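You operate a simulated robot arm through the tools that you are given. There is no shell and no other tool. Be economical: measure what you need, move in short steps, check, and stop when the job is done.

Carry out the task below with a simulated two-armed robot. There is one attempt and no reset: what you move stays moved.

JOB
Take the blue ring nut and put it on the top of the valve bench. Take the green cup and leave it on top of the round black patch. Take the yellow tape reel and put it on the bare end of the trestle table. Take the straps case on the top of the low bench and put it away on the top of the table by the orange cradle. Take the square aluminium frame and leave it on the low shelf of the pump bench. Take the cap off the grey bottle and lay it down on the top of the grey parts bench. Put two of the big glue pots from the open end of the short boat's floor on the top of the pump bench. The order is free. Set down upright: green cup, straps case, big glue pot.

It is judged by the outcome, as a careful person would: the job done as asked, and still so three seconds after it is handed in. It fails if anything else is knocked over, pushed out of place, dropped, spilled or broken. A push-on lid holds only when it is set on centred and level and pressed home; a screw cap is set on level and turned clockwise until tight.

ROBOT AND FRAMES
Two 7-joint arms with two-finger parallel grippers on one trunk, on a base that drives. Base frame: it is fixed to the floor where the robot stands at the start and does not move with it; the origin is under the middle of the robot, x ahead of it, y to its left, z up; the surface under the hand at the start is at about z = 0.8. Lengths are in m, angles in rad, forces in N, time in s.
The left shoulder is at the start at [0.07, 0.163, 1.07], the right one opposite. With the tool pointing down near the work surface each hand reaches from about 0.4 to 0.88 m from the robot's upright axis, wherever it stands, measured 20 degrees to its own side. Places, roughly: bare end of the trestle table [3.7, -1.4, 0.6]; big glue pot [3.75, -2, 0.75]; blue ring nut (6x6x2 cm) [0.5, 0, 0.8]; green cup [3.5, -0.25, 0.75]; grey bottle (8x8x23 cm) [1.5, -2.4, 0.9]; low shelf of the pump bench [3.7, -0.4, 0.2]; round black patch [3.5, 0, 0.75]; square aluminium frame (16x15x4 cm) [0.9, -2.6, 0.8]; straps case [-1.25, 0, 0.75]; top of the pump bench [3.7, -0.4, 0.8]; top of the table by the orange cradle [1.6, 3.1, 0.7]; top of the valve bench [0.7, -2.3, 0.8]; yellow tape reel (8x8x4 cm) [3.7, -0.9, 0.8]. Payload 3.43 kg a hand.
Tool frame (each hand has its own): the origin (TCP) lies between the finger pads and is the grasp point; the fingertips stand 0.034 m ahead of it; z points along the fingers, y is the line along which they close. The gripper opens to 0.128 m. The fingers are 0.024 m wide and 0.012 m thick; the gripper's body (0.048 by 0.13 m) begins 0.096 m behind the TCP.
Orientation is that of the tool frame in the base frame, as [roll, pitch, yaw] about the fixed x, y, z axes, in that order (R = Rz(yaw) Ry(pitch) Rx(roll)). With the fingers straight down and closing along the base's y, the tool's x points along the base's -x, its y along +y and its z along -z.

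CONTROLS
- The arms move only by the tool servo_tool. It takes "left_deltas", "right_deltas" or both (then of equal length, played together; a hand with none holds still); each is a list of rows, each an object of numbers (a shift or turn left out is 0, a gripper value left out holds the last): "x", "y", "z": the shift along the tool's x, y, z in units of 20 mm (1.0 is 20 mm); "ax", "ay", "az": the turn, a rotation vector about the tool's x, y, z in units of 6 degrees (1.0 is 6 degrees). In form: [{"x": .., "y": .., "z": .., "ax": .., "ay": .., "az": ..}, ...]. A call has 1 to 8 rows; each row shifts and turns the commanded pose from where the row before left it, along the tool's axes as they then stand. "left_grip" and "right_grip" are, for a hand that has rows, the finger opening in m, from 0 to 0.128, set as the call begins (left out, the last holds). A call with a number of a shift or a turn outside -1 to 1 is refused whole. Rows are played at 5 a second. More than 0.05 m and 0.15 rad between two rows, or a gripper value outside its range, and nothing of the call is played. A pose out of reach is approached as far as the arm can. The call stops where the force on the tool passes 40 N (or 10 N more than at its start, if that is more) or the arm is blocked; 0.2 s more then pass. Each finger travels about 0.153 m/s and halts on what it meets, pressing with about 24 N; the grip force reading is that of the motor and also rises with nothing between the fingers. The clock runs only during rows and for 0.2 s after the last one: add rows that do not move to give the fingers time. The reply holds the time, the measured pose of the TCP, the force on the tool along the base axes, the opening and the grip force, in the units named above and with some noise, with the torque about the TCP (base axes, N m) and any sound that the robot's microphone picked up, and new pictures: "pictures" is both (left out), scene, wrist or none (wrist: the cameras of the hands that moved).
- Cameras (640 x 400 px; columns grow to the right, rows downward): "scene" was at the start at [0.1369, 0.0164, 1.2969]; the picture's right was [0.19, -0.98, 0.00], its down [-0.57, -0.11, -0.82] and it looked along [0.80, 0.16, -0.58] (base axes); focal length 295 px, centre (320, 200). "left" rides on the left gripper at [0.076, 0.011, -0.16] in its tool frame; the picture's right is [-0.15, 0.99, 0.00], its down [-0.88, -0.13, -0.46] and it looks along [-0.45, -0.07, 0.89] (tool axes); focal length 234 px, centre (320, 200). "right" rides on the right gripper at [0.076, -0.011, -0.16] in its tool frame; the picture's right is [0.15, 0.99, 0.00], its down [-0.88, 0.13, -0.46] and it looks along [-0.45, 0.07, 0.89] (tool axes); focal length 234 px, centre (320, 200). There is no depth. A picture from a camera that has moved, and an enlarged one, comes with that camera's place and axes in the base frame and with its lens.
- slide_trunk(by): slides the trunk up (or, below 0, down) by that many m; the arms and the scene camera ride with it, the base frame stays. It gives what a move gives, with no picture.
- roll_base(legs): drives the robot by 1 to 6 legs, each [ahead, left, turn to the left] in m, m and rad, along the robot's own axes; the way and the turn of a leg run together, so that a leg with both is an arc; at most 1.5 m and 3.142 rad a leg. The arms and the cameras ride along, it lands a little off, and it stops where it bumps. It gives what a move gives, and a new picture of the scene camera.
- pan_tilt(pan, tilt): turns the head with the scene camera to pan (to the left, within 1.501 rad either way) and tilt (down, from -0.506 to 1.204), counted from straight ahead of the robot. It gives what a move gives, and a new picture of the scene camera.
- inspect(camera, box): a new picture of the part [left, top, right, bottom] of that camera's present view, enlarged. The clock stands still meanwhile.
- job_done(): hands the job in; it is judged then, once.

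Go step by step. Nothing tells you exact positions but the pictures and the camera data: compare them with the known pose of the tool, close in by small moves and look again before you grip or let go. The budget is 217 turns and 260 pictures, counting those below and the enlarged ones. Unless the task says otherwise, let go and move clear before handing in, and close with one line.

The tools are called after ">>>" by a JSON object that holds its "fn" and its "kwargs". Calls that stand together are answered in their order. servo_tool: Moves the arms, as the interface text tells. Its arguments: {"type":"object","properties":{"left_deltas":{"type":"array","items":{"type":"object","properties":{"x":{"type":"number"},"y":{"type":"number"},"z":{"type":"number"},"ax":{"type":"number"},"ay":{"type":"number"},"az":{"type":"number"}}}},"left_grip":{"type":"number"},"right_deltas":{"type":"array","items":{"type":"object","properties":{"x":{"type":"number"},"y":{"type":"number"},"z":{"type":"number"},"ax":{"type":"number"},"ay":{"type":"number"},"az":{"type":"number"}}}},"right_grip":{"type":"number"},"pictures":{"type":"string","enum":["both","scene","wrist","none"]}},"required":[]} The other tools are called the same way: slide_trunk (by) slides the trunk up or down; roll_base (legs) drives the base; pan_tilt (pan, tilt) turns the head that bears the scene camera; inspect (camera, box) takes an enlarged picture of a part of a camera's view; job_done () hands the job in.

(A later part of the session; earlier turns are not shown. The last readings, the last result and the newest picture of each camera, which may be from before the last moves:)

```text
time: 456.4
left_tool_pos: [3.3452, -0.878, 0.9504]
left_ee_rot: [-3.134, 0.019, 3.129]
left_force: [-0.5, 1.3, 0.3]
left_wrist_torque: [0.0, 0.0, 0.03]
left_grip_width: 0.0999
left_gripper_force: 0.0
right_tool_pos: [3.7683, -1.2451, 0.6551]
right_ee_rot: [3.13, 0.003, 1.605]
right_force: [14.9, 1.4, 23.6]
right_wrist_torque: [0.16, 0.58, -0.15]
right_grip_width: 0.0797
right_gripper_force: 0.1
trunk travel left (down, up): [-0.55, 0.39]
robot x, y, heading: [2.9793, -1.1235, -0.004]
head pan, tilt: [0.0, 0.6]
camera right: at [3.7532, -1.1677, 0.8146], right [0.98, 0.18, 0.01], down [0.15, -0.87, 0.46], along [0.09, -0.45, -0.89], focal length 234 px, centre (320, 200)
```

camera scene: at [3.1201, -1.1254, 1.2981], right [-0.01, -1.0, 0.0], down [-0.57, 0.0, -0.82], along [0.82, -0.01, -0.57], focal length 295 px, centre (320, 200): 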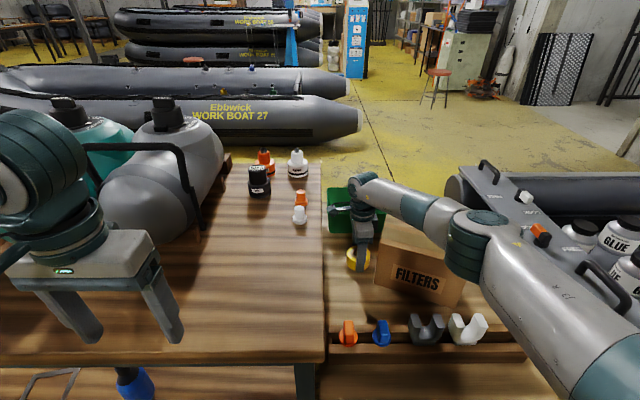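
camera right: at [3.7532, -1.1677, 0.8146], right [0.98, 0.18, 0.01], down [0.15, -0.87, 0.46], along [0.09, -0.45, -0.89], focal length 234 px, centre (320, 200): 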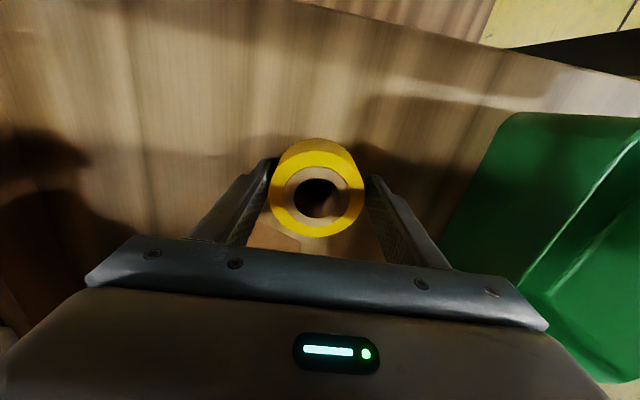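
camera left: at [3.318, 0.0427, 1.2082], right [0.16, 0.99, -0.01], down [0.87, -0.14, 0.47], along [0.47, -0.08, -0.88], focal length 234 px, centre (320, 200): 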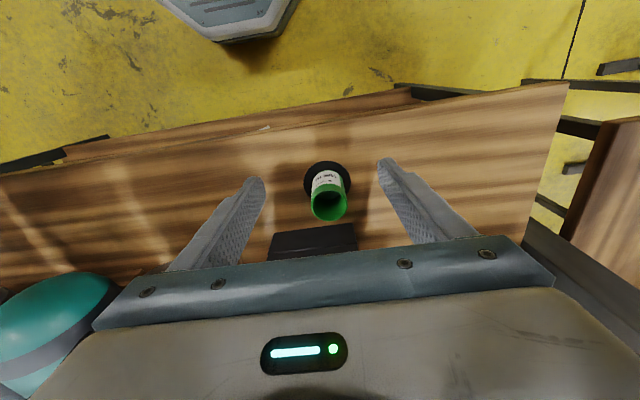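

>>> {"fn": "servo_tool", "kwargs": {"right_deltas": [{"z": -0.3}, {}, {}, {"z": -0.5}, {"z": -0.7}, {"z": -1}, {"z": -1}, {"z": -1}], "right_grip": 0.09, "pictures": "wrist"}}

```text
time: 458.2
left_tool_pos: [3.3475, -0.8784, 0.9511]
left_ee_rot: [-3.133, 0.017, 3.13]
left_force: [-0.1, 0.3, 0.2]
left_wrist_torque: [0.02, -0.02, -0.03]
left_grip_width: 0.1
left_gripper_force: 0.1
right_tool_pos: [3.7681, -1.2456, 0.7415]
right_ee_rot: [3.133, 0.003, 1.604]
right_force: [0.8, -0.1, 0.5]
right_wrist_torque: [0.01, 0.0, -0.01]
right_grip_width: 0.0902
right_gripper_force: 0.1
trunk travel left (down, up): [-0.55, 0.39]
robot x, y, heading: [2.9814, -1.1213, -0.01]
head pan, tilt: [0.0, 0.6]
camera right: at [3.7524, -1.1679, 0.9015], right [0.98, 0.18, 0.01], down [0.16, -0.87, 0.46], along [0.09, -0.45, -0.89], focal length 234 px, centre (320, 200)
```

right: 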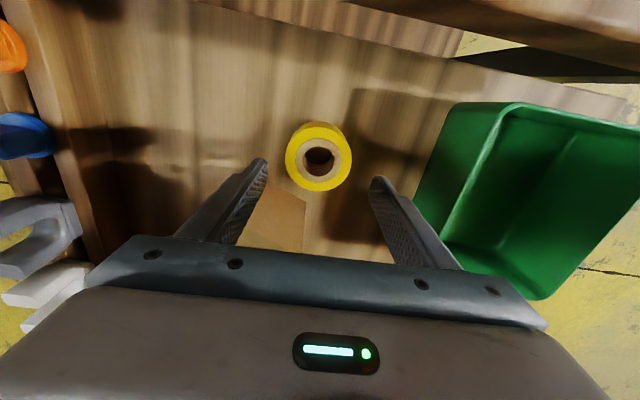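

The reel rests on the trestle table. I raise the hand, restore its yaw, back off and go look at the glue pots.

>>> {"fn": "servo_tool", "kwargs": {"right_deltas": [{"z": -1}, {"z": -1}, {"z": -1}, {"z": -1}, {"z": -1}, {"z": -1}, {"z": -1}, {"z": -1}], "pictures": "none"}}

>>> {"fn": "slide_trunk", "kwargs": {"by": 0.1}}

>>> {"fn": "servo_tool", "kwargs": {"right_deltas": [{"y": -1}, {"y": -1}, {"y": -1}, {"y": -1}, {"y": -1}, {"y": -1}, {"y": -1}, {"y": -1}], "pictures": "none"}}

>>> {"fn": "servo_tool", "kwargs": {"right_deltas": [{"y": -1, "az": -1}, {"az": -1}, {"az": -1}, {"az": -1}, {"az": -1}, {"az": -1}, {"az": -1}, {"az": -1}], "pictures": "none"}}

>>> {"fn": "servo_tool", "kwargs": {"right_deltas": [{"az": -1}, {"az": -1}, {"az": -1}, {"az": -1}, {"az": -1}, {"az": -1}, {"az": -0.7}], "pictures": "none"}}

>>> {"fn": "roll_base", "kwargs": {"legs": [[-0.4, 0, 0], [0, -0.75, 0.01]]}}

```text
time: 460.0
left_tool_pos: [3.3456, -0.8779, 0.9489]
left_ee_rot: [-3.132, 0.016, 3.129]
left_force: [-0.2, 0.7, 0.4]
left_wrist_torque: [-0.02, -0.03, 0.01]
left_grip_width: 0.1001
left_gripper_force: 0.0
right_tool_pos: [3.7656, -1.2414, 0.902]
right_ee_rot: [3.133, 0.003, 1.607]
right_force: [0.1, 0.4, -1.0]
right_wrist_torque: [-0.02, 0.01, 0.02]
right_grip_width: 0.0899
right_gripper_force: 0.1
trunk travel left (down, up): [-0.55, 0.39]
robot x, y, heading: [2.9829, -1.1262, -0.005]
head pan, tilt: [0.0, 0.6]
```

```text
time: 461.4
left_tool_pos: [3.3474, -0.8776, 1.0504]
left_ee_rot: [-3.133, 0.017, 3.129]
left_force: [0.4, 0.1, 0.2]
left_wrist_torque: [0.01, -0.01, -0.02]
left_grip_width: 0.1
left_gripper_force: 0.0
right_tool_pos: [3.7655, -1.2429, 1.0017]
right_ee_rot: [3.134, 0.003, 1.605]
right_force: [0.8, 0.0, 0.0]
right_wrist_torque: [-0.01, -0.02, 0.01]
right_grip_width: 0.0899
right_gripper_force: 0.0
trunk travel left (down, up): [-0.65, 0.29]
robot x, y, heading: [2.9846, -1.1218, -0.008]
head pan, tilt: [0.0, 0.6]
```

```text
time: 463.1
left_tool_pos: [3.3468, -0.8775, 1.0489]
left_ee_rot: [-3.134, 0.018, 3.129]
left_force: [-0.9, 0.3, -1.0]
left_wrist_torque: [-0.01, -0.01, 0.01]
left_grip_width: 0.0999
left_gripper_force: 0.0
right_tool_pos: [3.6056, -1.2474, 1.001]
right_ee_rot: [3.133, 0.002, 1.605]
right_force: [0.2, 0.4, 0.0]
right_wrist_torque: [-0.01, -0.02, 0.01]
right_grip_width: 0.0901
right_gripper_force: 0.0
trunk travel left (down, up): [-0.65, 0.29]
robot x, y, heading: [2.9818, -1.1235, -0.005]
head pan, tilt: [0.0, 0.6]
```

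```text
time: 464.9
left_tool_pos: [3.3475, -0.8782, 1.0489]
left_ee_rot: [-3.132, 0.019, 3.13]
left_force: [-0.5, 0.2, -0.4]
left_wrist_torque: [-0.01, 0.02, -0.01]
left_grip_width: 0.1
left_gripper_force: 0.1
right_tool_pos: [3.5857, -1.2494, 0.9993]
right_ee_rot: [3.138, 0.006, 2.446]
right_force: [-0.5, 0.3, -0.4]
right_wrist_torque: [-0.02, 0.0, 0.05]
right_grip_width: 0.09
right_gripper_force: 0.0
trunk travel left (down, up): [-0.65, 0.29]
robot x, y, heading: [2.9831, -1.1257, -0.006]
head pan, tilt: [0.0, 0.6]
```

```text
time: 466.6
left_tool_pos: [3.3476, -0.8783, 1.05]
left_ee_rot: [-3.134, 0.017, 3.129]
left_force: [0.1, 0.6, 0.0]
left_wrist_torque: [0.02, 0.05, -0.01]
left_grip_width: 0.0997
left_gripper_force: 0.1
right_tool_pos: [3.5849, -1.2494, 1.0013]
right_ee_rot: [-3.141, 0.008, -3.137]
right_force: [-0.4, 0.2, -0.2]
right_wrist_torque: [-0.02, -0.02, 0.0]
right_grip_width: 0.09
right_gripper_force: 0.1
trunk travel left (down, up): [-0.65, 0.29]
robot x, y, heading: [2.9821, -1.1222, -0.007]
head pan, tilt: [0.0, 0.6]
```

```text
time: 472.7
left_tool_pos: [2.9317, -1.6287, 1.0491]
left_ee_rot: [-3.133, 0.016, 3.115]
left_force: [-0.2, -0.7, -0.1]
left_wrist_torque: [0.0, -0.02, 0.0]
left_grip_width: 0.1001
left_gripper_force: 0.2
right_tool_pos: [3.1656, -2.0047, 1.0005]
right_ee_rot: [-3.137, 0.007, 3.129]
right_force: [0.8, -0.1, -0.1]
right_wrist_torque: [0.03, 0.04, 0.02]
right_grip_width: 0.0899
right_gripper_force: 0.1
trunk travel left (down, up): [-0.65, 0.29]
robot x, y, heading: [2.5619, -1.8729, -0.023]
head pan, tilt: [0.0, 0.6]
camera scene: at [2.7007, -1.8736, 1.3981], right [-0.02, -1.0, 0.0], down [-0.56, 0.01, -0.82], along [0.82, -0.02, -0.57], focal length 295 px, centre (320, 200)
```

scene: 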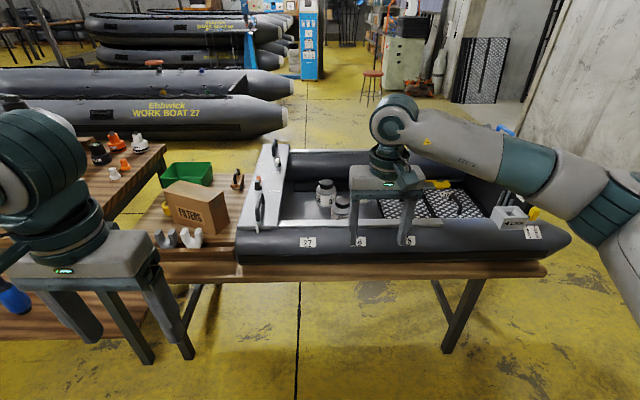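

>>> {"fn": "servo_tool", "kwargs": {"right_deltas": [{"y": -1}, {"y": -1}, {"y": -1}, {"y": -1}, {"y": -1}, {"y": -1}, {"y": -1}, {"y": -1}], "right_grip": 0.128, "pictures": "none"}}

>>> {"fn": "inspect", "kwargs": {"camera": "scene", "box": [230, 130, 550, 270]}}

```text
time: 474.5
left_tool_pos: [2.9301, -1.6296, 1.0499]
left_ee_rot: [-3.133, 0.016, 3.116]
left_force: [-1.0, -0.3, 0.5]
left_wrist_torque: [0.0, -0.01, 0.01]
left_grip_width: 0.1001
left_gripper_force: 0.0
right_tool_pos: [3.1615, -2.1635, 1.001]
right_ee_rot: [-3.14, 0.009, 3.129]
right_force: [-0.6, -0.2, -0.2]
right_wrist_torque: [0.04, 0.01, -0.04]
right_grip_width: 0.128
right_gripper_force: 0.0
trunk travel left (down, up): [-0.65, 0.29]
robot x, y, heading: [2.562, -1.8687, -0.025]
head pan, tilt: [0.0, 0.6]
```

```text
2.00 times, centred on (390, 200) of scene
camera zoom: at [2.7004, -1.8743, 1.3981], right [-0.02, -1.0, 0.0], down [-0.56, 0.01, -0.83], along [0.82, -0.02, -0.56], focal length 591 px, centre (180, 200)
```

zoom: 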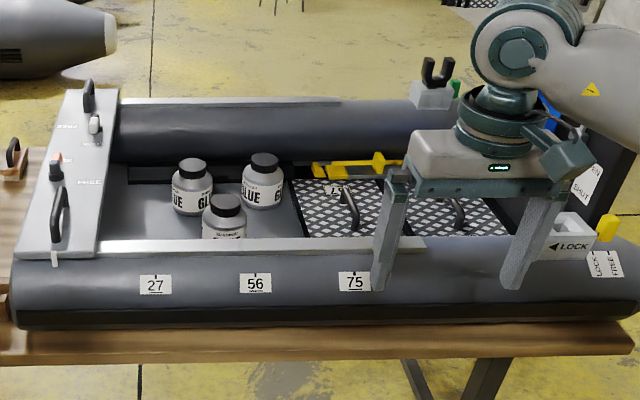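

Three identical big glue pots stand at the boat's open end. I drive closer and look down at them from the left wrist.

>>> {"fn": "roll_base", "kwargs": {"legs": [[0.38, -0.06, 0.025]]}}

>>> {"fn": "servo_tool", "kwargs": {"left_deltas": [{"x": -1, "y": -1}, {"x": -1, "y": -1}, {"x": -1, "y": -1}, {"x": -1, "y": -1}, {"x": -1, "y": -1}, {"x": -1, "y": -1}, {"x": -1}, {"x": -1}], "left_grip": 0.128, "pictures": "both"}}

```text
time: 477.0
left_tool_pos: [3.3062, -1.6875, 1.049]
left_ee_rot: [-3.133, 0.017, 3.136]
left_force: [0.2, -0.5, -0.5]
left_wrist_torque: [0.03, -0.01, -0.01]
left_grip_width: 0.0998
left_gripper_force: 0.0
right_tool_pos: [3.5467, -2.2152, 1.0009]
right_ee_rot: [-3.139, 0.006, -3.132]
right_force: [0.2, -0.7, -0.5]
right_wrist_torque: [-0.02, 0.02, 0.02]
right_grip_width: 0.1279
right_gripper_force: 0.1
trunk travel left (down, up): [-0.65, 0.29]
robot x, y, heading: [2.9407, -1.9322, -0.001]
head pan, tilt: [0.0, 0.6]
camera scene: at [3.0801, -1.9361, 1.3981], right [0.0, -1.0, 0.0], down [-0.57, 0.0, -0.82], along [0.82, 0.0, -0.57], focal length 295 px, centre (320, 200)
```

scene: 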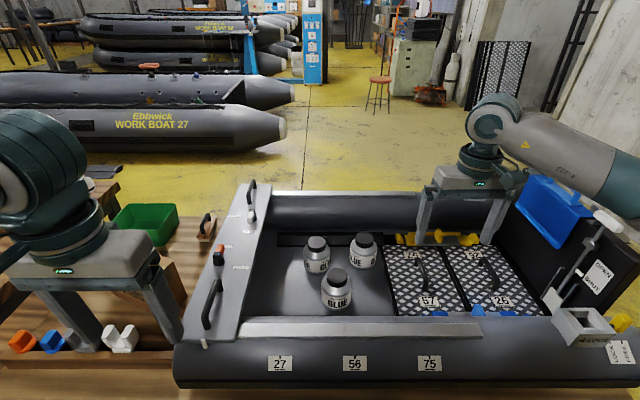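

```text
time: 478.8
left_tool_pos: [3.465, -1.8094, 1.0524]
left_ee_rot: [-3.133, 0.019, 3.136]
left_force: [-0.2, 0.4, -0.4]
left_wrist_torque: [0.0, -0.04, 0.01]
left_grip_width: 0.1281
left_gripper_force: 0.0
right_tool_pos: [3.5474, -2.2155, 0.9999]
right_ee_rot: [-3.14, 0.007, -3.131]
right_force: [0.0, -0.6, -0.8]
right_wrist_torque: [0.03, 0.0, -0.02]
right_grip_width: 0.1279
right_gripper_force: 0.0
trunk travel left (down, up): [-0.65, 0.29]
robot x, y, heading: [2.9418, -1.9305, 0.002]
head pan, tilt: [0.0, 0.6]
camera scene: at [3.0806, -1.9367, 1.398], right [0.0, -1.0, 0.0], down [-0.57, 0.0, -0.82], along [0.82, 0.0, -0.57], focal length 295 px, centre (320, 200)
camera left: at [3.3875, -1.7959, 1.2116], right [0.15, 0.99, -0.01], down [0.87, -0.13, 0.47], along [0.47, -0.08, -0.88], focal length 234 px, centre (320, 200)
```

scene: 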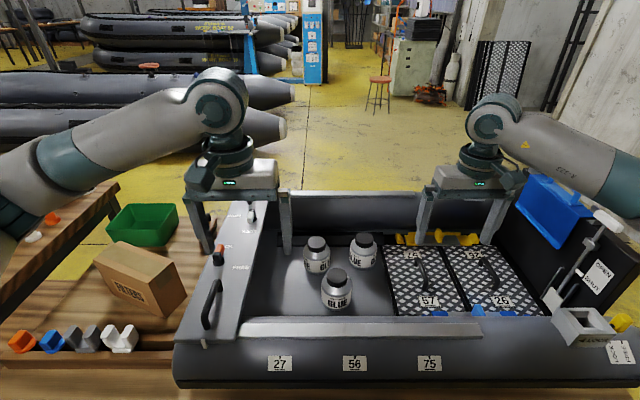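
left: 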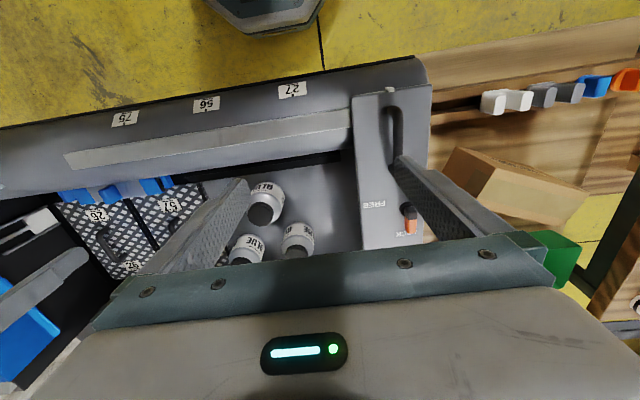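

Triangulation: pot C at ≈ [3.66, −1.985], A at ≈ [3.79, −1.927], B at ≈ [3.81, −2.08], cap tops at z ≈ 0.73. I drive 0.14 m closer and bring the right hand over pot C, moving the left aside.

>>> {"fn": "roll_base", "kwargs": {"legs": [[0.14, 0, 0]]}}

>>> {"fn": "servo_tool", "kwargs": {"left_deltas": [{"y": 1, "x": 1}, {"y": 1, "x": 1}, {"y": 1, "x": 1}, {"y": 1, "x": 1}, {"y": 1, "x": 1}, {"y": 1, "x": 1}, {}, {}], "right_deltas": [{"y": 1, "x": 0.2}, {"y": 1, "x": 0.2}, {"y": 1, "x": 0.2}, {"y": 1, "x": 0.2}, {"y": 1, "x": 0.2}, {"y": 1, "x": 0.2}, {"y": 1}, {"y": 1}], "pictures": "none"}}

>>> {"fn": "servo_tool", "kwargs": {"right_deltas": [{"y": 1}, {"y": 1}, {"y": 1}, {"y": 0.5}, {"z": 1}, {"z": 1}, {"z": 1}], "pictures": "both"}}

```text
time: 480.1
left_tool_pos: [3.6095, -1.8112, 1.0533]
left_ee_rot: [-3.134, 0.018, 3.133]
left_force: [-0.9, -1.0, 0.2]
left_wrist_torque: [-0.02, 0.0, -0.02]
left_grip_width: 0.1276
left_gripper_force: 0.1
right_tool_pos: [3.6899, -2.2179, 1.0013]
right_ee_rot: [-3.142, 0.008, -3.138]
right_force: [0.2, 0.3, -0.1]
right_wrist_torque: [-0.02, 0.01, 0.02]
right_grip_width: 0.1283
right_gripper_force: 0.0
trunk travel left (down, up): [-0.65, 0.29]
robot x, y, heading: [3.0856, -1.9363, -0.005]
head pan, tilt: [0.0, 0.6]
camera scene: at [3.2237, -1.9371, 1.3982], right [-0.01, -1.0, 0.0], down [-0.56, 0.0, -0.83], along [0.83, 0.0, -0.56], focal length 295 px, centre (320, 200)
```

scene: 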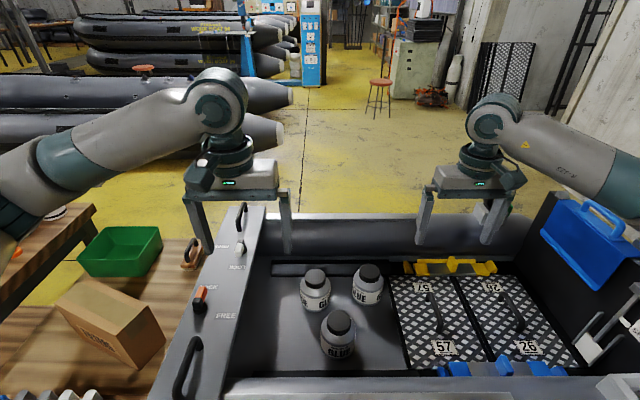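

```text
time: 481.9
left_tool_pos: [3.4919, -1.6881, 1.0489]
left_ee_rot: [-3.133, 0.018, 3.133]
left_force: [-0.2, 0.2, 0.8]
left_wrist_torque: [-0.03, 0.0, -0.01]
left_grip_width: 0.1279
left_gripper_force: 0.1
right_tool_pos: [3.6649, -2.0578, 1.0011]
right_ee_rot: [-3.138, 0.01, -3.137]
right_force: [-0.1, 0.1, 0.5]
right_wrist_torque: [-0.04, 0.01, 0.02]
right_grip_width: 0.1282
right_gripper_force: 0.1
trunk travel left (down, up): [-0.65, 0.29]
robot x, y, heading: [3.0849, -1.9352, -0.004]
head pan, tilt: [0.0, 0.6]
```

```text
time: 483.5
left_tool_pos: [3.4918, -1.6887, 1.0489]
left_ee_rot: [-3.133, 0.019, 3.133]
left_force: [-0.8, -0.8, -0.1]
left_wrist_torque: [0.01, 0.02, -0.01]
left_grip_width: 0.1278
left_gripper_force: 0.1
right_tool_pos: [3.6652, -1.9893, 0.9402]
right_ee_rot: [-3.137, 0.007, -3.136]
right_force: [0.4, -0.3, -0.4]
right_wrist_torque: [0.01, 0.01, 0.0]
right_grip_width: 0.1278
right_gripper_force: 0.1
trunk travel left (down, up): [-0.65, 0.29]
robot x, y, heading: [3.0875, -1.9348, -0.01]
head pan, tilt: [0.0, 0.6]
camera scene: at [3.2243, -1.9372, 1.3981], right [-0.01, -1.0, 0.0], down [-0.57, 0.0, -0.82], along [0.82, 0.0, -0.57], focal length 295 px, centre (320, 200)
camera right: at [3.5879, -1.9985, 1.1], right [-0.15, 0.99, 0.0], down [0.88, 0.14, 0.46], along [0.46, 0.07, -0.89], focal length 234 px, centre (320, 200)
```

scene: 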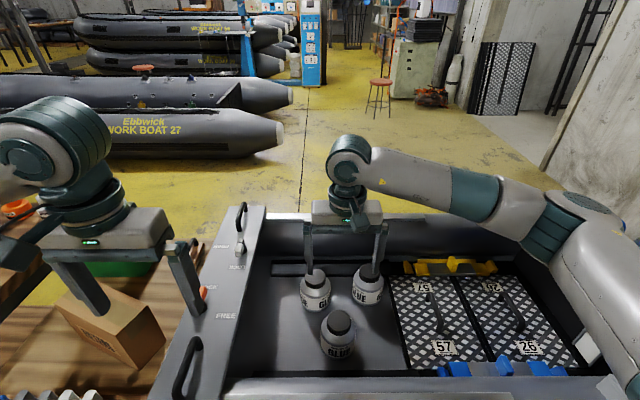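
right: 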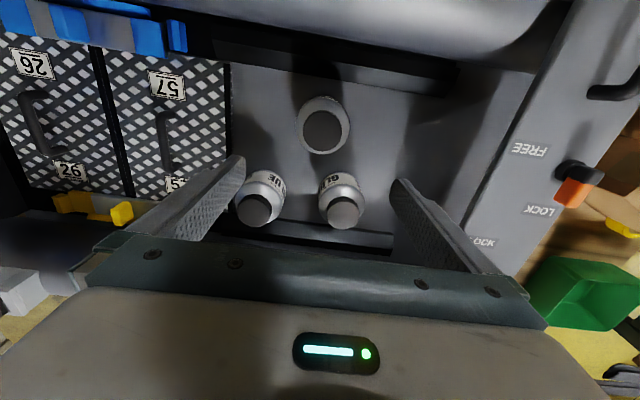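

Pot C is centred under the right hand. I descend.

>>> {"fn": "servo_tool", "kwargs": {"right_deltas": [{"z": 1}, {"z": 1}, {"z": 1}, {"z": 1}, {"z": 1}, {"z": 1}, {"z": 1}, {"z": 1}], "pictures": "wrist"}}

```text
time: 485.3
left_tool_pos: [3.4926, -1.6885, 1.0494]
left_ee_rot: [-3.132, 0.018, 3.134]
left_force: [0.1, -0.3, 0.2]
left_wrist_torque: [0.02, 0.02, 0.0]
left_grip_width: 0.1279
left_gripper_force: 0.0
right_tool_pos: [3.6653, -1.9882, 0.7804]
right_ee_rot: [-3.138, 0.009, -3.138]
right_force: [0.0, -0.6, -0.4]
right_wrist_torque: [0.02, 0.01, 0.01]
right_grip_width: 0.128
right_gripper_force: 0.0
trunk travel left (down, up): [-0.65, 0.29]
robot x, y, heading: [3.0847, -1.9346, -0.006]
head pan, tilt: [0.0, 0.6]
camera right: at [3.5888, -1.9989, 0.9398], right [-0.15, 0.99, 0.0], down [0.88, 0.14, 0.46], along [0.46, 0.07, -0.89], focal length 234 px, centre (320, 200)
```

right: 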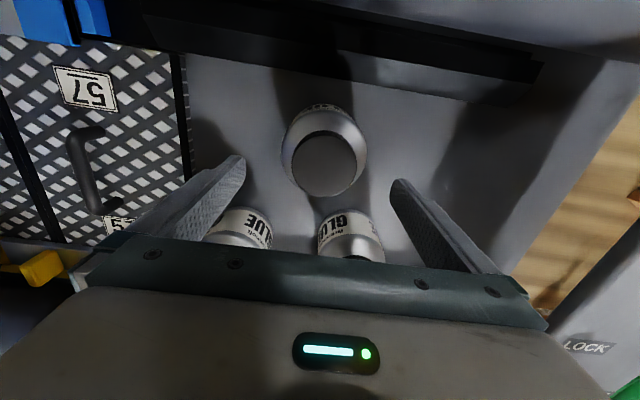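

>>> {"fn": "servo_tool", "kwargs": {"right_deltas": [{"z": 1, "y": 0.2}, {"z": 1}, {"z": 1}, {}], "pictures": "wrist"}}

```text
time: 486.3
left_tool_pos: [3.4912, -1.6884, 1.0497]
left_ee_rot: [-3.132, 0.018, 3.134]
left_force: [0.0, 0.2, -0.2]
left_wrist_torque: [0.03, 0.01, 0.0]
left_grip_width: 0.128
left_gripper_force: 0.1
right_tool_pos: [3.6666, -1.9857, 0.7196]
right_ee_rot: [-3.138, 0.008, -3.137]
right_force: [-1.0, -0.5, 1.2]
right_wrist_torque: [0.0, 0.0, -0.01]
right_grip_width: 0.1282
right_gripper_force: 0.1
trunk travel left (down, up): [-0.65, 0.29]
robot x, y, heading: [3.0853, -1.9359, -0.006]
head pan, tilt: [0.0, 0.6]
camera right: at [3.5895, -1.9953, 0.8803], right [-0.15, 0.99, 0.0], down [0.88, 0.14, 0.46], along [0.46, 0.07, -0.89], focal length 234 px, centre (320, 200)
```

right: 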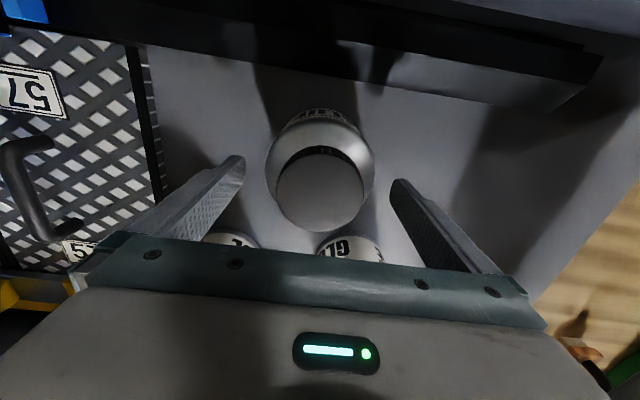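

>>> {"fn": "servo_tool", "kwargs": {"right_deltas": [{"z": 1}, {"z": 0.6}, {"z": 0.3}, {}], "pictures": "wrist"}}

```text
time: 487.3
left_tool_pos: [3.4921, -1.6884, 1.0503]
left_ee_rot: [-3.133, 0.019, 3.133]
left_force: [-1.1, 0.3, 0.1]
left_wrist_torque: [-0.01, -0.02, -0.01]
left_grip_width: 0.128
left_gripper_force: 0.2
right_tool_pos: [3.6663, -1.9842, 0.682]
right_ee_rot: [-3.14, 0.008, -3.135]
right_force: [0.7, -0.6, 0.1]
right_wrist_torque: [0.01, -0.04, 0.03]
right_grip_width: 0.1278
right_gripper_force: 0.0
trunk travel left (down, up): [-0.65, 0.29]
robot x, y, heading: [3.0853, -1.9361, -0.004]
head pan, tilt: [0.0, 0.6]
camera right: at [3.5891, -1.9954, 0.8421], right [-0.15, 0.99, 0.0], down [0.88, 0.14, 0.46], along [0.46, 0.07, -0.89], focal length 234 px, centre (320, 200)
```

right: 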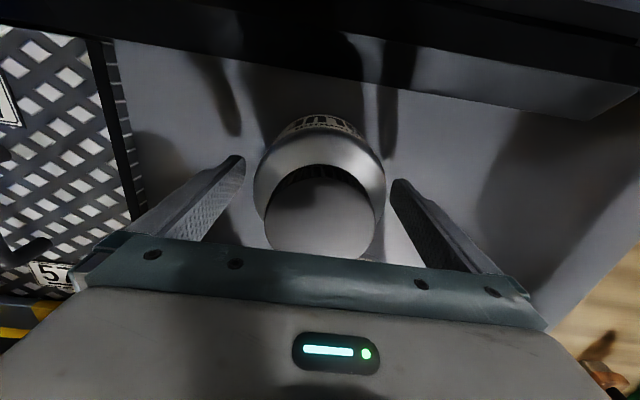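

Size analysis suggests the pot centre is ~2 cm nearer to me than the TCP. I shift back 1.8 cm, then close.

>>> {"fn": "servo_tool", "kwargs": {"right_deltas": [{"x": 0.5}, {"x": 0.4}, {}], "pictures": "wrist"}}

```text
time: 488.1
left_tool_pos: [3.4915, -1.688, 1.0503]
left_ee_rot: [-3.133, 0.018, 3.134]
left_force: [-0.1, -0.2, -0.3]
left_wrist_torque: [-0.04, 0.02, -0.01]
left_grip_width: 0.1281
left_gripper_force: 0.0
right_tool_pos: [3.6491, -1.9854, 0.6822]
right_ee_rot: [-3.138, 0.007, -3.135]
right_force: [0.6, -0.1, 0.1]
right_wrist_torque: [0.0, 0.0, 0.01]
right_grip_width: 0.1277
right_gripper_force: 0.0
trunk travel left (down, up): [-0.65, 0.29]
robot x, y, heading: [3.0838, -1.9375, -0.006]
head pan, tilt: [0.0, 0.6]
camera right: at [3.5721, -1.9955, 0.842], right [-0.15, 0.99, 0.0], down [0.88, 0.14, 0.46], along [0.46, 0.07, -0.89], focal length 234 px, centre (320, 200)
```

right: 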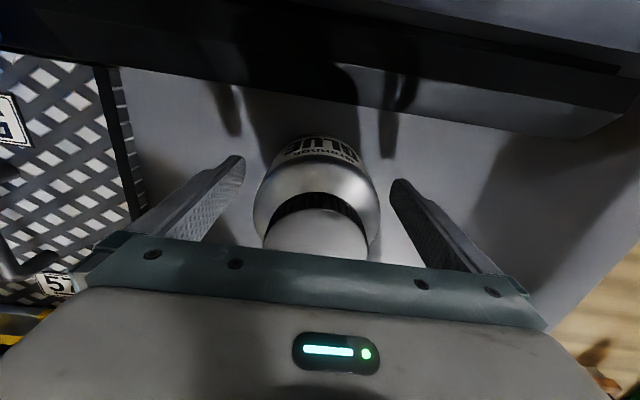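

>>> {"fn": "servo_tool", "kwargs": {"right_deltas": [{"x": -0.4}, {}], "pictures": "none"}}

>>> {"fn": "servo_tool", "kwargs": {"right_deltas": [{}, {}, {}, {"z": -0.2}, {"z": -0.3}, {}], "right_grip": 0.04, "pictures": "both"}}

```text
time: 488.7
left_tool_pos: [3.492, -1.6885, 1.0497]
left_ee_rot: [-3.133, 0.02, 3.133]
left_force: [-0.3, 0.5, -0.3]
left_wrist_torque: [-0.02, -0.02, 0.01]
left_grip_width: 0.1277
left_gripper_force: 0.0
right_tool_pos: [3.6566, -1.9843, 0.6826]
right_ee_rot: [-3.14, 0.009, -3.136]
right_force: [0.1, 0.2, 0.1]
right_wrist_torque: [-0.02, 0.0, -0.03]
right_grip_width: 0.128
right_gripper_force: 0.0
trunk travel left (down, up): [-0.65, 0.29]
robot x, y, heading: [3.0897, -1.9364, -0.003]
head pan, tilt: [0.0, 0.6]
```

```text
time: 490.1
left_tool_pos: [3.492, -1.6899, 1.0496]
left_ee_rot: [-3.131, 0.017, 3.132]
left_force: [-0.2, -0.5, 0.8]
left_wrist_torque: [-0.02, 0.05, 0.0]
left_grip_width: 0.1279
left_gripper_force: 0.1
right_tool_pos: [3.6571, -1.9853, 0.6914]
right_ee_rot: [-3.138, 0.007, -3.137]
right_force: [0.4, 0.0, -3.5]
right_wrist_torque: [0.01, -0.01, 0.02]
right_grip_width: 0.0889
right_gripper_force: 24.4
trunk travel left (down, up): [-0.65, 0.29]
robot x, y, heading: [3.0871, -1.9335, -0.007]
head pan, tilt: [0.0, 0.6]
camera scene: at [3.2246, -1.9371, 1.398], right [-0.01, -1.0, 0.0], down [-0.57, 0.0, -0.82], along [0.82, 0.0, -0.57], focal length 295 px, centre (320, 200)
camera right: at [3.5805, -1.9957, 0.8515], right [-0.15, 0.99, 0.0], down [0.88, 0.14, 0.46], along [0.46, 0.07, -0.89], focal length 234 px, centre (320, 200)
```

scene: 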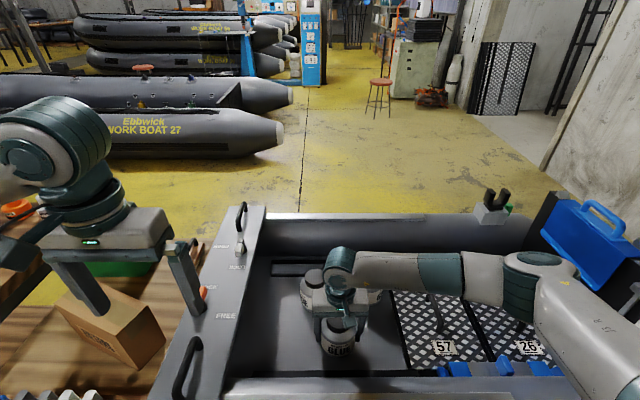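
right: 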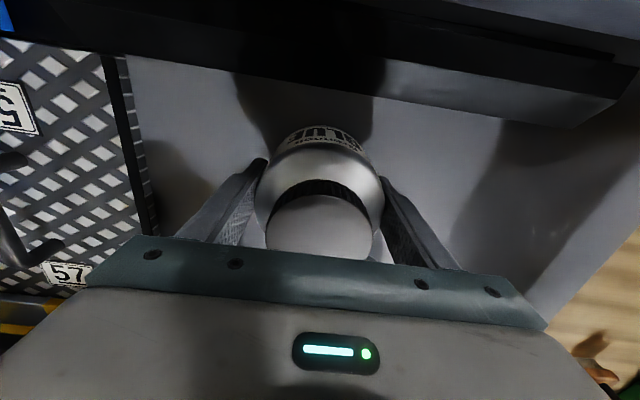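

Pot C is gripped (0.089 m). I lift it well clear and move it to the right.

>>> {"fn": "servo_tool", "kwargs": {"right_deltas": [{"z": -0.5}, {"z": -1}, {"z": -1}, {"z": -1}, {"z": -1}, {"z": -1}, {"z": -1}, {"z": -1}], "pictures": "none"}}

>>> {"fn": "servo_tool", "kwargs": {"right_deltas": [{"z": -1}, {"z": -1}, {"z": -1}, {"z": -1}, {"z": -1}, {"z": -1}, {"z": -1}, {"z": -1}], "pictures": "none"}}

>>> {"fn": "servo_tool", "kwargs": {"right_deltas": [{"y": -1, "x": 1}, {"y": -1, "x": 1}, {"y": -1, "x": 1}, {"y": -1, "x": 1}, {"y": -1, "x": 1}, {"y": -1, "x": 1}, {"y": -1}, {"y": -1}], "left_deltas": [{"x": -1, "y": -1}, {"x": -1, "y": -1}, {"x": -1, "y": -1}, {"x": -1, "y": -1}, {"x": -1, "y": -1}, {"x": -1, "y": -1}, {"x": -1, "y": -1}, {"x": -1, "y": -1}], "pictures": "both"}}

```text
time: 491.9
left_tool_pos: [3.4919, -1.6896, 1.0497]
left_ee_rot: [-3.132, 0.018, 3.132]
left_force: [0.5, -0.2, -0.3]
left_wrist_torque: [-0.01, 0.01, 0.04]
left_grip_width: 0.1279
left_gripper_force: 0.2
right_tool_pos: [3.6561, -1.9849, 0.8404]
right_ee_rot: [-3.141, 0.008, -3.134]
right_force: [-0.3, -0.6, -3.3]
right_wrist_torque: [-0.02, 0.02, 0.01]
right_grip_width: 0.0888
right_gripper_force: 23.7
trunk travel left (down, up): [-0.65, 0.29]
robot x, y, heading: [3.0835, -1.9348, -0.001]
head pan, tilt: [0.0, 0.6]
```

```text
time: 493.7
left_tool_pos: [3.4911, -1.6884, 1.0509]
left_ee_rot: [-3.131, 0.018, 3.134]
left_force: [-0.6, -0.4, -0.1]
left_wrist_torque: [-0.02, -0.01, 0.02]
left_grip_width: 0.128
left_gripper_force: 0.1
right_tool_pos: [3.6547, -1.9862, 1.0033]
right_ee_rot: [-3.14, 0.01, -3.136]
right_force: [-0.2, -0.1, -3.3]
right_wrist_torque: [-0.01, 0.02, 0.0]
right_grip_width: 0.0891
right_gripper_force: 23.8
trunk travel left (down, up): [-0.65, 0.29]
robot x, y, heading: [3.0876, -1.9401, -0.008]
head pan, tilt: [0.0, 0.6]
```

```text
time: 495.5
left_tool_pos: [3.6499, -1.8547, 1.0539]
left_ee_rot: [-3.136, 0.017, 3.133]
left_force: [0.3, -0.4, -0.1]
left_wrist_torque: [-0.04, -0.04, -0.03]
left_grip_width: 0.1279
left_gripper_force: 0.1
right_tool_pos: [3.5348, -2.1476, 1.001]
right_ee_rot: [-3.14, 0.007, -3.135]
right_force: [-0.2, -0.5, -2.9]
right_wrist_torque: [0.0, -0.02, -0.01]
right_grip_width: 0.0889
right_gripper_force: 23.8
trunk travel left (down, up): [-0.65, 0.29]
robot x, y, heading: [3.081, -1.9334, -0.005]
head pan, tilt: [0.0, 0.6]
camera scene: at [3.2246, -1.9394, 1.398], right [-0.01, -1.0, 0.0], down [-0.57, 0.0, -0.82], along [0.82, 0.0, -0.57], focal length 295 px, centre (320, 200)
camera right: at [3.4579, -2.158, 1.1606], right [-0.15, 0.99, 0.0], down [0.88, 0.14, 0.46], along [0.46, 0.07, -0.89], focal length 234 px, centre (320, 200)
camera left: at [3.5714, -1.8411, 1.2133], right [0.16, 0.99, 0.0], down [0.87, -0.14, 0.47], along [0.47, -0.08, -0.88], focal length 234 px, centre (320, 200)
```

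scene: 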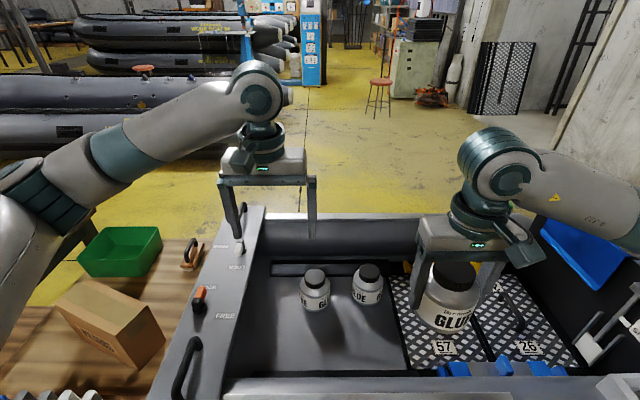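
right: 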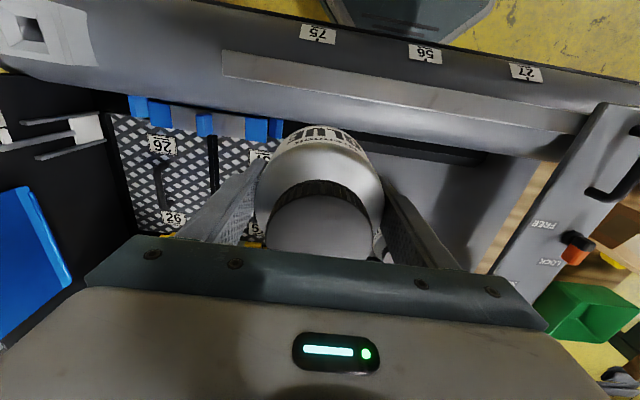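
left: 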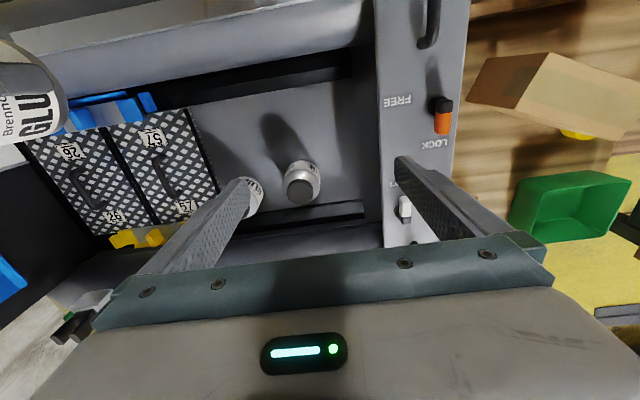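

Pot A is at ≈ [3.787, −1.925]. I move the left hand over it and descend.

>>> {"fn": "servo_tool", "kwargs": {"left_deltas": [{"x": -1, "y": -0.5}, {"x": -1, "y": -0.5}, {"x": -1, "y": -0.5}, {"x": -1, "y": -0.5}, {"x": -1, "y": -0.5}, {"x": -1, "y": -0.5}, {"x": -0.8, "y": -0.5}, {}], "pictures": "none"}}

>>> {"fn": "servo_tool", "kwargs": {"left_deltas": [{"z": 1}, {"z": 1}, {"z": 1}, {"z": 1}, {"z": 1}, {"z": 1}, {"z": 1}, {"z": 1}], "pictures": "wrist"}}

```text
time: 497.3
left_tool_pos: [3.7842, -1.9209, 1.0555]
left_ee_rot: [-3.133, 0.017, 3.134]
left_force: [0.7, -0.6, 0.1]
left_wrist_torque: [-0.03, 0.0, 0.0]
left_grip_width: 0.1278
left_gripper_force: 0.0
right_tool_pos: [3.5351, -2.1464, 1.0012]
right_ee_rot: [-3.138, 0.006, -3.136]
right_force: [0.6, 0.5, -4.3]
right_wrist_torque: [0.0, 0.03, 0.0]
right_grip_width: 0.0892
right_gripper_force: 24.4
trunk travel left (down, up): [-0.65, 0.29]
robot x, y, heading: [3.0828, -1.9355, -0.007]
head pan, tilt: [0.0, 0.6]
```

```text
time: 499.1
left_tool_pos: [3.7883, -1.9241, 0.8968]
left_ee_rot: [-3.133, 0.016, 3.132]
left_force: [0.4, 0.0, -0.5]
left_wrist_torque: [0.0, 0.01, 0.01]
left_grip_width: 0.1282
left_gripper_force: 0.1
right_tool_pos: [3.5355, -2.146, 1.0016]
right_ee_rot: [-3.139, 0.006, -3.134]
right_force: [-0.2, 0.5, -3.3]
right_wrist_torque: [0.0, 0.04, -0.02]
right_grip_width: 0.089
right_gripper_force: 23.8
trunk travel left (down, up): [-0.65, 0.29]
robot x, y, heading: [3.0832, -1.9344, -0.004]
head pan, tilt: [0.0, 0.6]
camera left: at [3.7099, -1.9108, 1.0549], right [0.16, 0.99, -0.01], down [0.87, -0.13, 0.47], along [0.47, -0.08, -0.88], focal length 234 px, centre (320, 200)
```

left: 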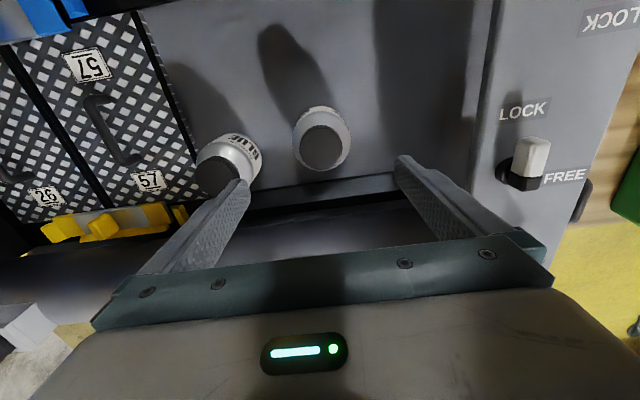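

>>> {"fn": "servo_tool", "kwargs": {"left_deltas": [{"z": 1}, {"z": 1}, {"z": 1}, {"z": 1}, {"z": 1}, {"z": 1}, {"z": 1}], "pictures": "wrist"}}

```text
time: 500.7
left_tool_pos: [3.79, -1.9261, 0.7573]
left_ee_rot: [-3.132, 0.017, 3.133]
left_force: [-0.6, 0.3, 0.1]
left_wrist_torque: [0.01, 0.02, -0.01]
left_grip_width: 0.1281
left_gripper_force: 0.0
right_tool_pos: [3.5355, -2.1461, 1.001]
right_ee_rot: [-3.137, 0.006, -3.136]
right_force: [0.1, 0.5, -2.5]
right_wrist_torque: [-0.02, 0.05, 0.0]
right_grip_width: 0.089
right_gripper_force: 23.8
trunk travel left (down, up): [-0.65, 0.29]
robot x, y, heading: [3.0848, -1.938, -0.01]
head pan, tilt: [0.0, 0.6]
camera left: at [3.7117, -1.912, 0.916], right [0.16, 0.99, -0.01], down [0.87, -0.13, 0.47], along [0.47, -0.08, -0.88], focal length 234 px, centre (320, 200)
```

left: 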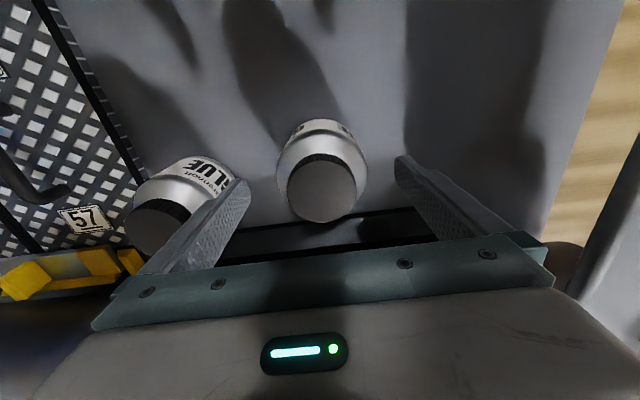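

>>> {"fn": "servo_tool", "kwargs": {"left_deltas": [{"z": 1}, {"z": 1}, {"z": 1}, {"z": 0.7}, {}], "pictures": "wrist"}}

```text
time: 501.9
left_tool_pos: [3.7899, -1.9261, 0.6825]
left_ee_rot: [-3.134, 0.017, 3.131]
left_force: [0.5, -0.1, 0.2]
left_wrist_torque: [0.0, 0.01, 0.0]
left_grip_width: 0.128
left_gripper_force: 0.1
right_tool_pos: [3.5334, -2.1459, 1.0028]
right_ee_rot: [-3.139, 0.007, -3.138]
right_force: [0.1, -0.1, -3.6]
right_wrist_torque: [-0.07, 0.0, -0.01]
right_grip_width: 0.089
right_gripper_force: 23.4
trunk travel left (down, up): [-0.65, 0.29]
robot x, y, heading: [3.0845, -1.9351, -0.004]
head pan, tilt: [0.0, 0.6]
camera left: at [3.7122, -1.9118, 0.8422], right [0.16, 0.99, -0.01], down [0.87, -0.13, 0.47], along [0.47, -0.08, -0.88], focal length 234 px, centre (320, 200)
```

left: 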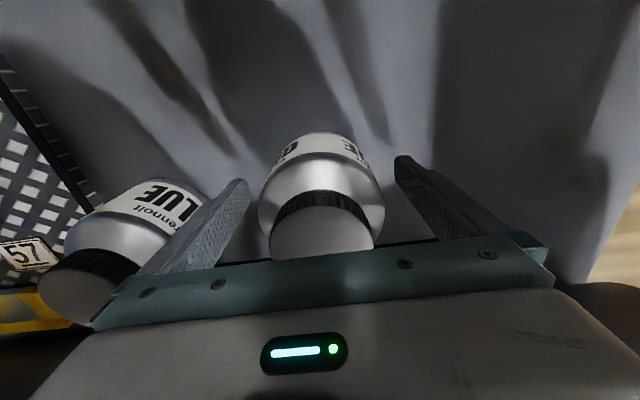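

Pot A is between the fingers. I close and lift slowly.

>>> {"fn": "servo_tool", "kwargs": {"left_deltas": [{}, {}, {}, {"z": -0.3}, {"z": -0.5}, {"z": -1}, {"z": -1}, {"z": -1}], "left_grip": 0.04, "pictures": "wrist"}}

>>> {"fn": "servo_tool", "kwargs": {"left_deltas": [{"z": -1}, {"z": -1}, {"z": -1}, {"z": -1}, {"z": -1}, {"z": -1}, {"z": -1}, {"z": -1}], "pictures": "none"}}

>>> {"fn": "servo_tool", "kwargs": {"left_deltas": [{"z": -1}, {"z": -1}, {"z": -1}, {"z": -1}, {"x": 1}, {"x": 1}, {"x": 1}, {"x": 1}], "pictures": "scene"}}

```text
time: 503.7
left_tool_pos: [3.7904, -1.9234, 0.7584]
left_ee_rot: [-3.131, 0.018, 3.133]
left_force: [0.2, 0.3, -3.4]
left_wrist_torque: [-0.01, 0.02, 0.0]
left_grip_width: 0.0881
left_gripper_force: 24.3
right_tool_pos: [3.5362, -2.1456, 1.0017]
right_ee_rot: [-3.139, 0.007, -3.137]
right_force: [0.2, 0.3, -3.0]
right_wrist_torque: [-0.01, 0.03, 0.01]
right_grip_width: 0.0888
right_gripper_force: 23.9
trunk travel left (down, up): [-0.65, 0.29]
robot x, y, heading: [3.0819, -1.9387, -0.003]
head pan, tilt: [0.0, 0.6]
camera left: at [3.7112, -1.9107, 0.9174], right [0.15, 0.99, -0.01], down [0.87, -0.13, 0.47], along [0.46, -0.08, -0.88], focal length 234 px, centre (320, 200)
```

left: 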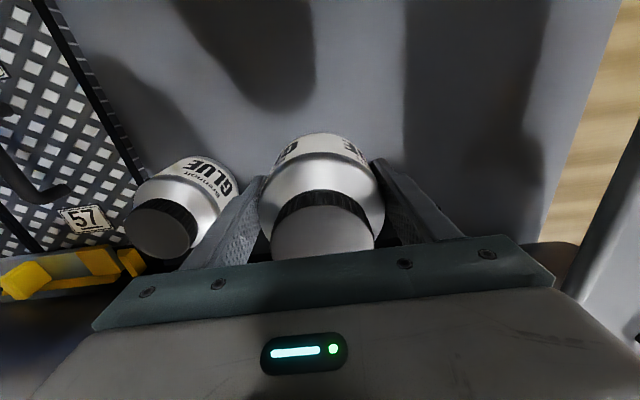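

```text
time: 505.5
left_tool_pos: [3.7864, -1.9243, 0.9188]
left_ee_rot: [-3.132, 0.017, 3.133]
left_force: [-0.2, -0.9, -3.6]
left_wrist_torque: [0.0, 0.04, 0.02]
left_grip_width: 0.0878
left_gripper_force: 24.5
right_tool_pos: [3.5352, -2.1456, 1.0007]
right_ee_rot: [-3.14, 0.007, -3.134]
right_force: [-0.1, 0.4, -3.9]
right_wrist_torque: [0.03, 0.04, -0.02]
right_grip_width: 0.089
right_gripper_force: 24.3
trunk travel left (down, up): [-0.65, 0.29]
robot x, y, heading: [3.0852, -1.9344, -0.007]
head pan, tilt: [0.0, 0.6]
```

```text
time: 507.3
left_tool_pos: [3.7061, -1.9226, 0.9977]
left_ee_rot: [-3.133, 0.018, 3.134]
left_force: [0.0, -0.6, -3.9]
left_wrist_torque: [-0.03, 0.01, 0.0]
left_grip_width: 0.0882
left_gripper_force: 24.4
right_tool_pos: [3.5351, -2.1453, 1.0009]
right_ee_rot: [-3.141, 0.007, -3.137]
right_force: [0.5, 0.2, -3.1]
right_wrist_torque: [0.03, 0.03, -0.03]
right_grip_width: 0.0888
right_gripper_force: 23.9
trunk travel left (down, up): [-0.65, 0.29]
robot x, y, heading: [3.0805, -1.9343, -0.005]
head pan, tilt: [0.0, 0.6]
camera scene: at [3.2244, -1.9371, 1.3981], right [-0.01, -1.0, 0.0], down [-0.57, 0.0, -0.82], along [0.82, 0.0, -0.57], focal length 295 px, centre (320, 200)
```

scene: 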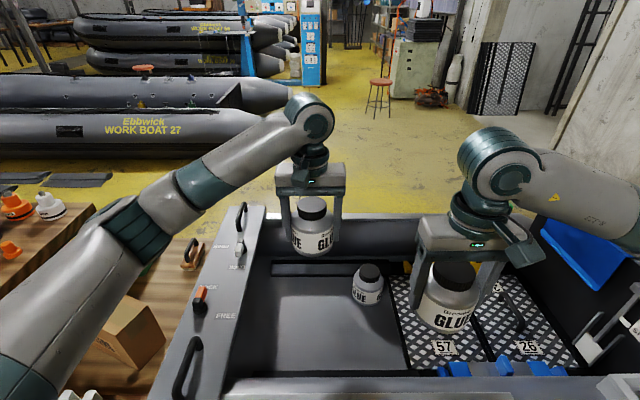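

Both pots are held upright. I draw the arms in, back off and strafe to the pump bench.

>>> {"fn": "servo_tool", "kwargs": {"left_deltas": [{"x": 1, "y": 1}, {"x": 1, "y": 1}, {"x": 1, "y": 1}, {"x": 1, "y": 1}, {"x": 1, "y": 1}, {"x": 1, "y": 1}, {"x": 0}], "right_deltas": [{}, {}, {}, {"x": -1, "y": 0.8}, {"x": -1, "y": 0.8}, {"y": 0.8}, {"y": 0.8}], "pictures": "none"}}

>>> {"fn": "roll_base", "kwargs": {"legs": [[-0.5, 0, 0], [0, 1.0, 0]]}}

>>> {"fn": "pan_tilt", "kwargs": {"pan": 0.0, "tilt": 0.65}}

```text
time: 508.9
left_tool_pos: [3.5886, -1.8008, 0.9938]
left_ee_rot: [-3.133, 0.016, 3.132]
left_force: [0.4, -0.2, -4.3]
left_wrist_torque: [0.0, 0.04, -0.03]
left_grip_width: 0.0883
left_gripper_force: 23.3
right_tool_pos: [3.5764, -2.0802, 0.9998]
right_ee_rot: [-3.139, 0.007, -3.136]
right_force: [0.3, 0.3, -5.0]
right_wrist_torque: [0.0, 0.04, -0.04]
right_grip_width: 0.0887
right_gripper_force: 23.8
trunk travel left (down, up): [-0.65, 0.29]
robot x, y, heading: [3.0856, -1.9368, -0.006]
head pan, tilt: [0.0, 0.6]
```

```text
time: 516.6
left_tool_pos: [3.1112, -0.8034, 0.9937]
left_ee_rot: [-3.133, 0.019, 3.118]
left_force: [0.3, 0.1, -4.0]
left_wrist_torque: [0.01, 0.02, 0.02]
left_grip_width: 0.0881
left_gripper_force: 24.5
right_tool_pos: [3.0942, -1.0829, 0.9992]
right_ee_rot: [-3.14, 0.008, 3.13]
right_force: [0.9, 1.0, -2.8]
right_wrist_torque: [-0.03, 0.02, -0.04]
right_grip_width: 0.0887
right_gripper_force: 24.0
trunk travel left (down, up): [-0.65, 0.29]
robot x, y, heading: [2.6041, -0.9314, -0.022]
head pan, tilt: [0.0, 0.6]
camera scene: at [2.7453, -0.9341, 1.398], right [-0.02, -1.0, 0.0], down [-0.57, 0.01, -0.82], along [0.82, -0.02, -0.57], focal length 295 px, centre (320, 200)
```

scene: 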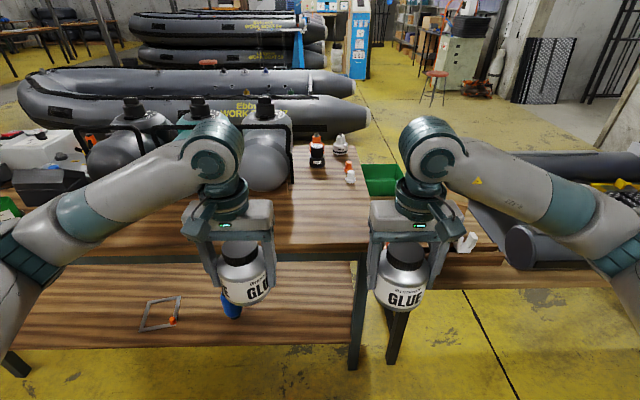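

```text
time: 517.3
left_tool_pos: [3.1102, -0.8034, 0.9945]
left_ee_rot: [-3.135, 0.018, 3.116]
left_force: [-0.1, 0.2, -4.4]
left_wrist_torque: [0.01, -0.01, 0.0]
left_grip_width: 0.088
left_gripper_force: 24.1
right_tool_pos: [3.0944, -1.0837, 0.9997]
right_ee_rot: [-3.138, 0.007, 3.13]
right_force: [-0.4, -0.2, -3.6]
right_wrist_torque: [0.05, -0.02, 0.02]
right_grip_width: 0.0889
right_gripper_force: 24.1
trunk travel left (down, up): [-0.65, 0.29]
robot x, y, heading: [2.6061, -0.9379, -0.021]
head pan, tilt: [0.0, 0.649]
camera scene: at [2.7437, -0.934, 1.3938], right [-0.02, -1.0, 0.0], down [-0.6, 0.01, -0.8], along [0.8, -0.02, -0.61], focal length 295 px, centre (320, 200)
```

scene: 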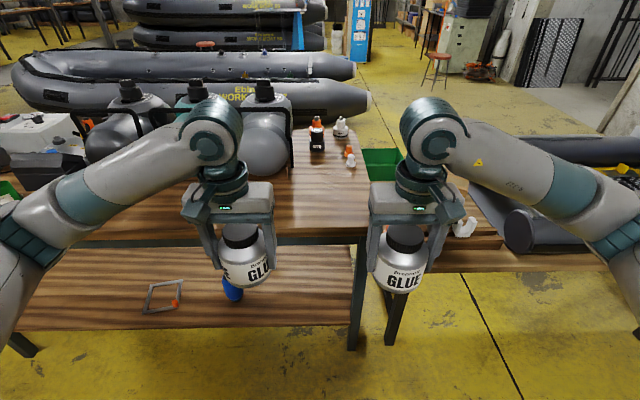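

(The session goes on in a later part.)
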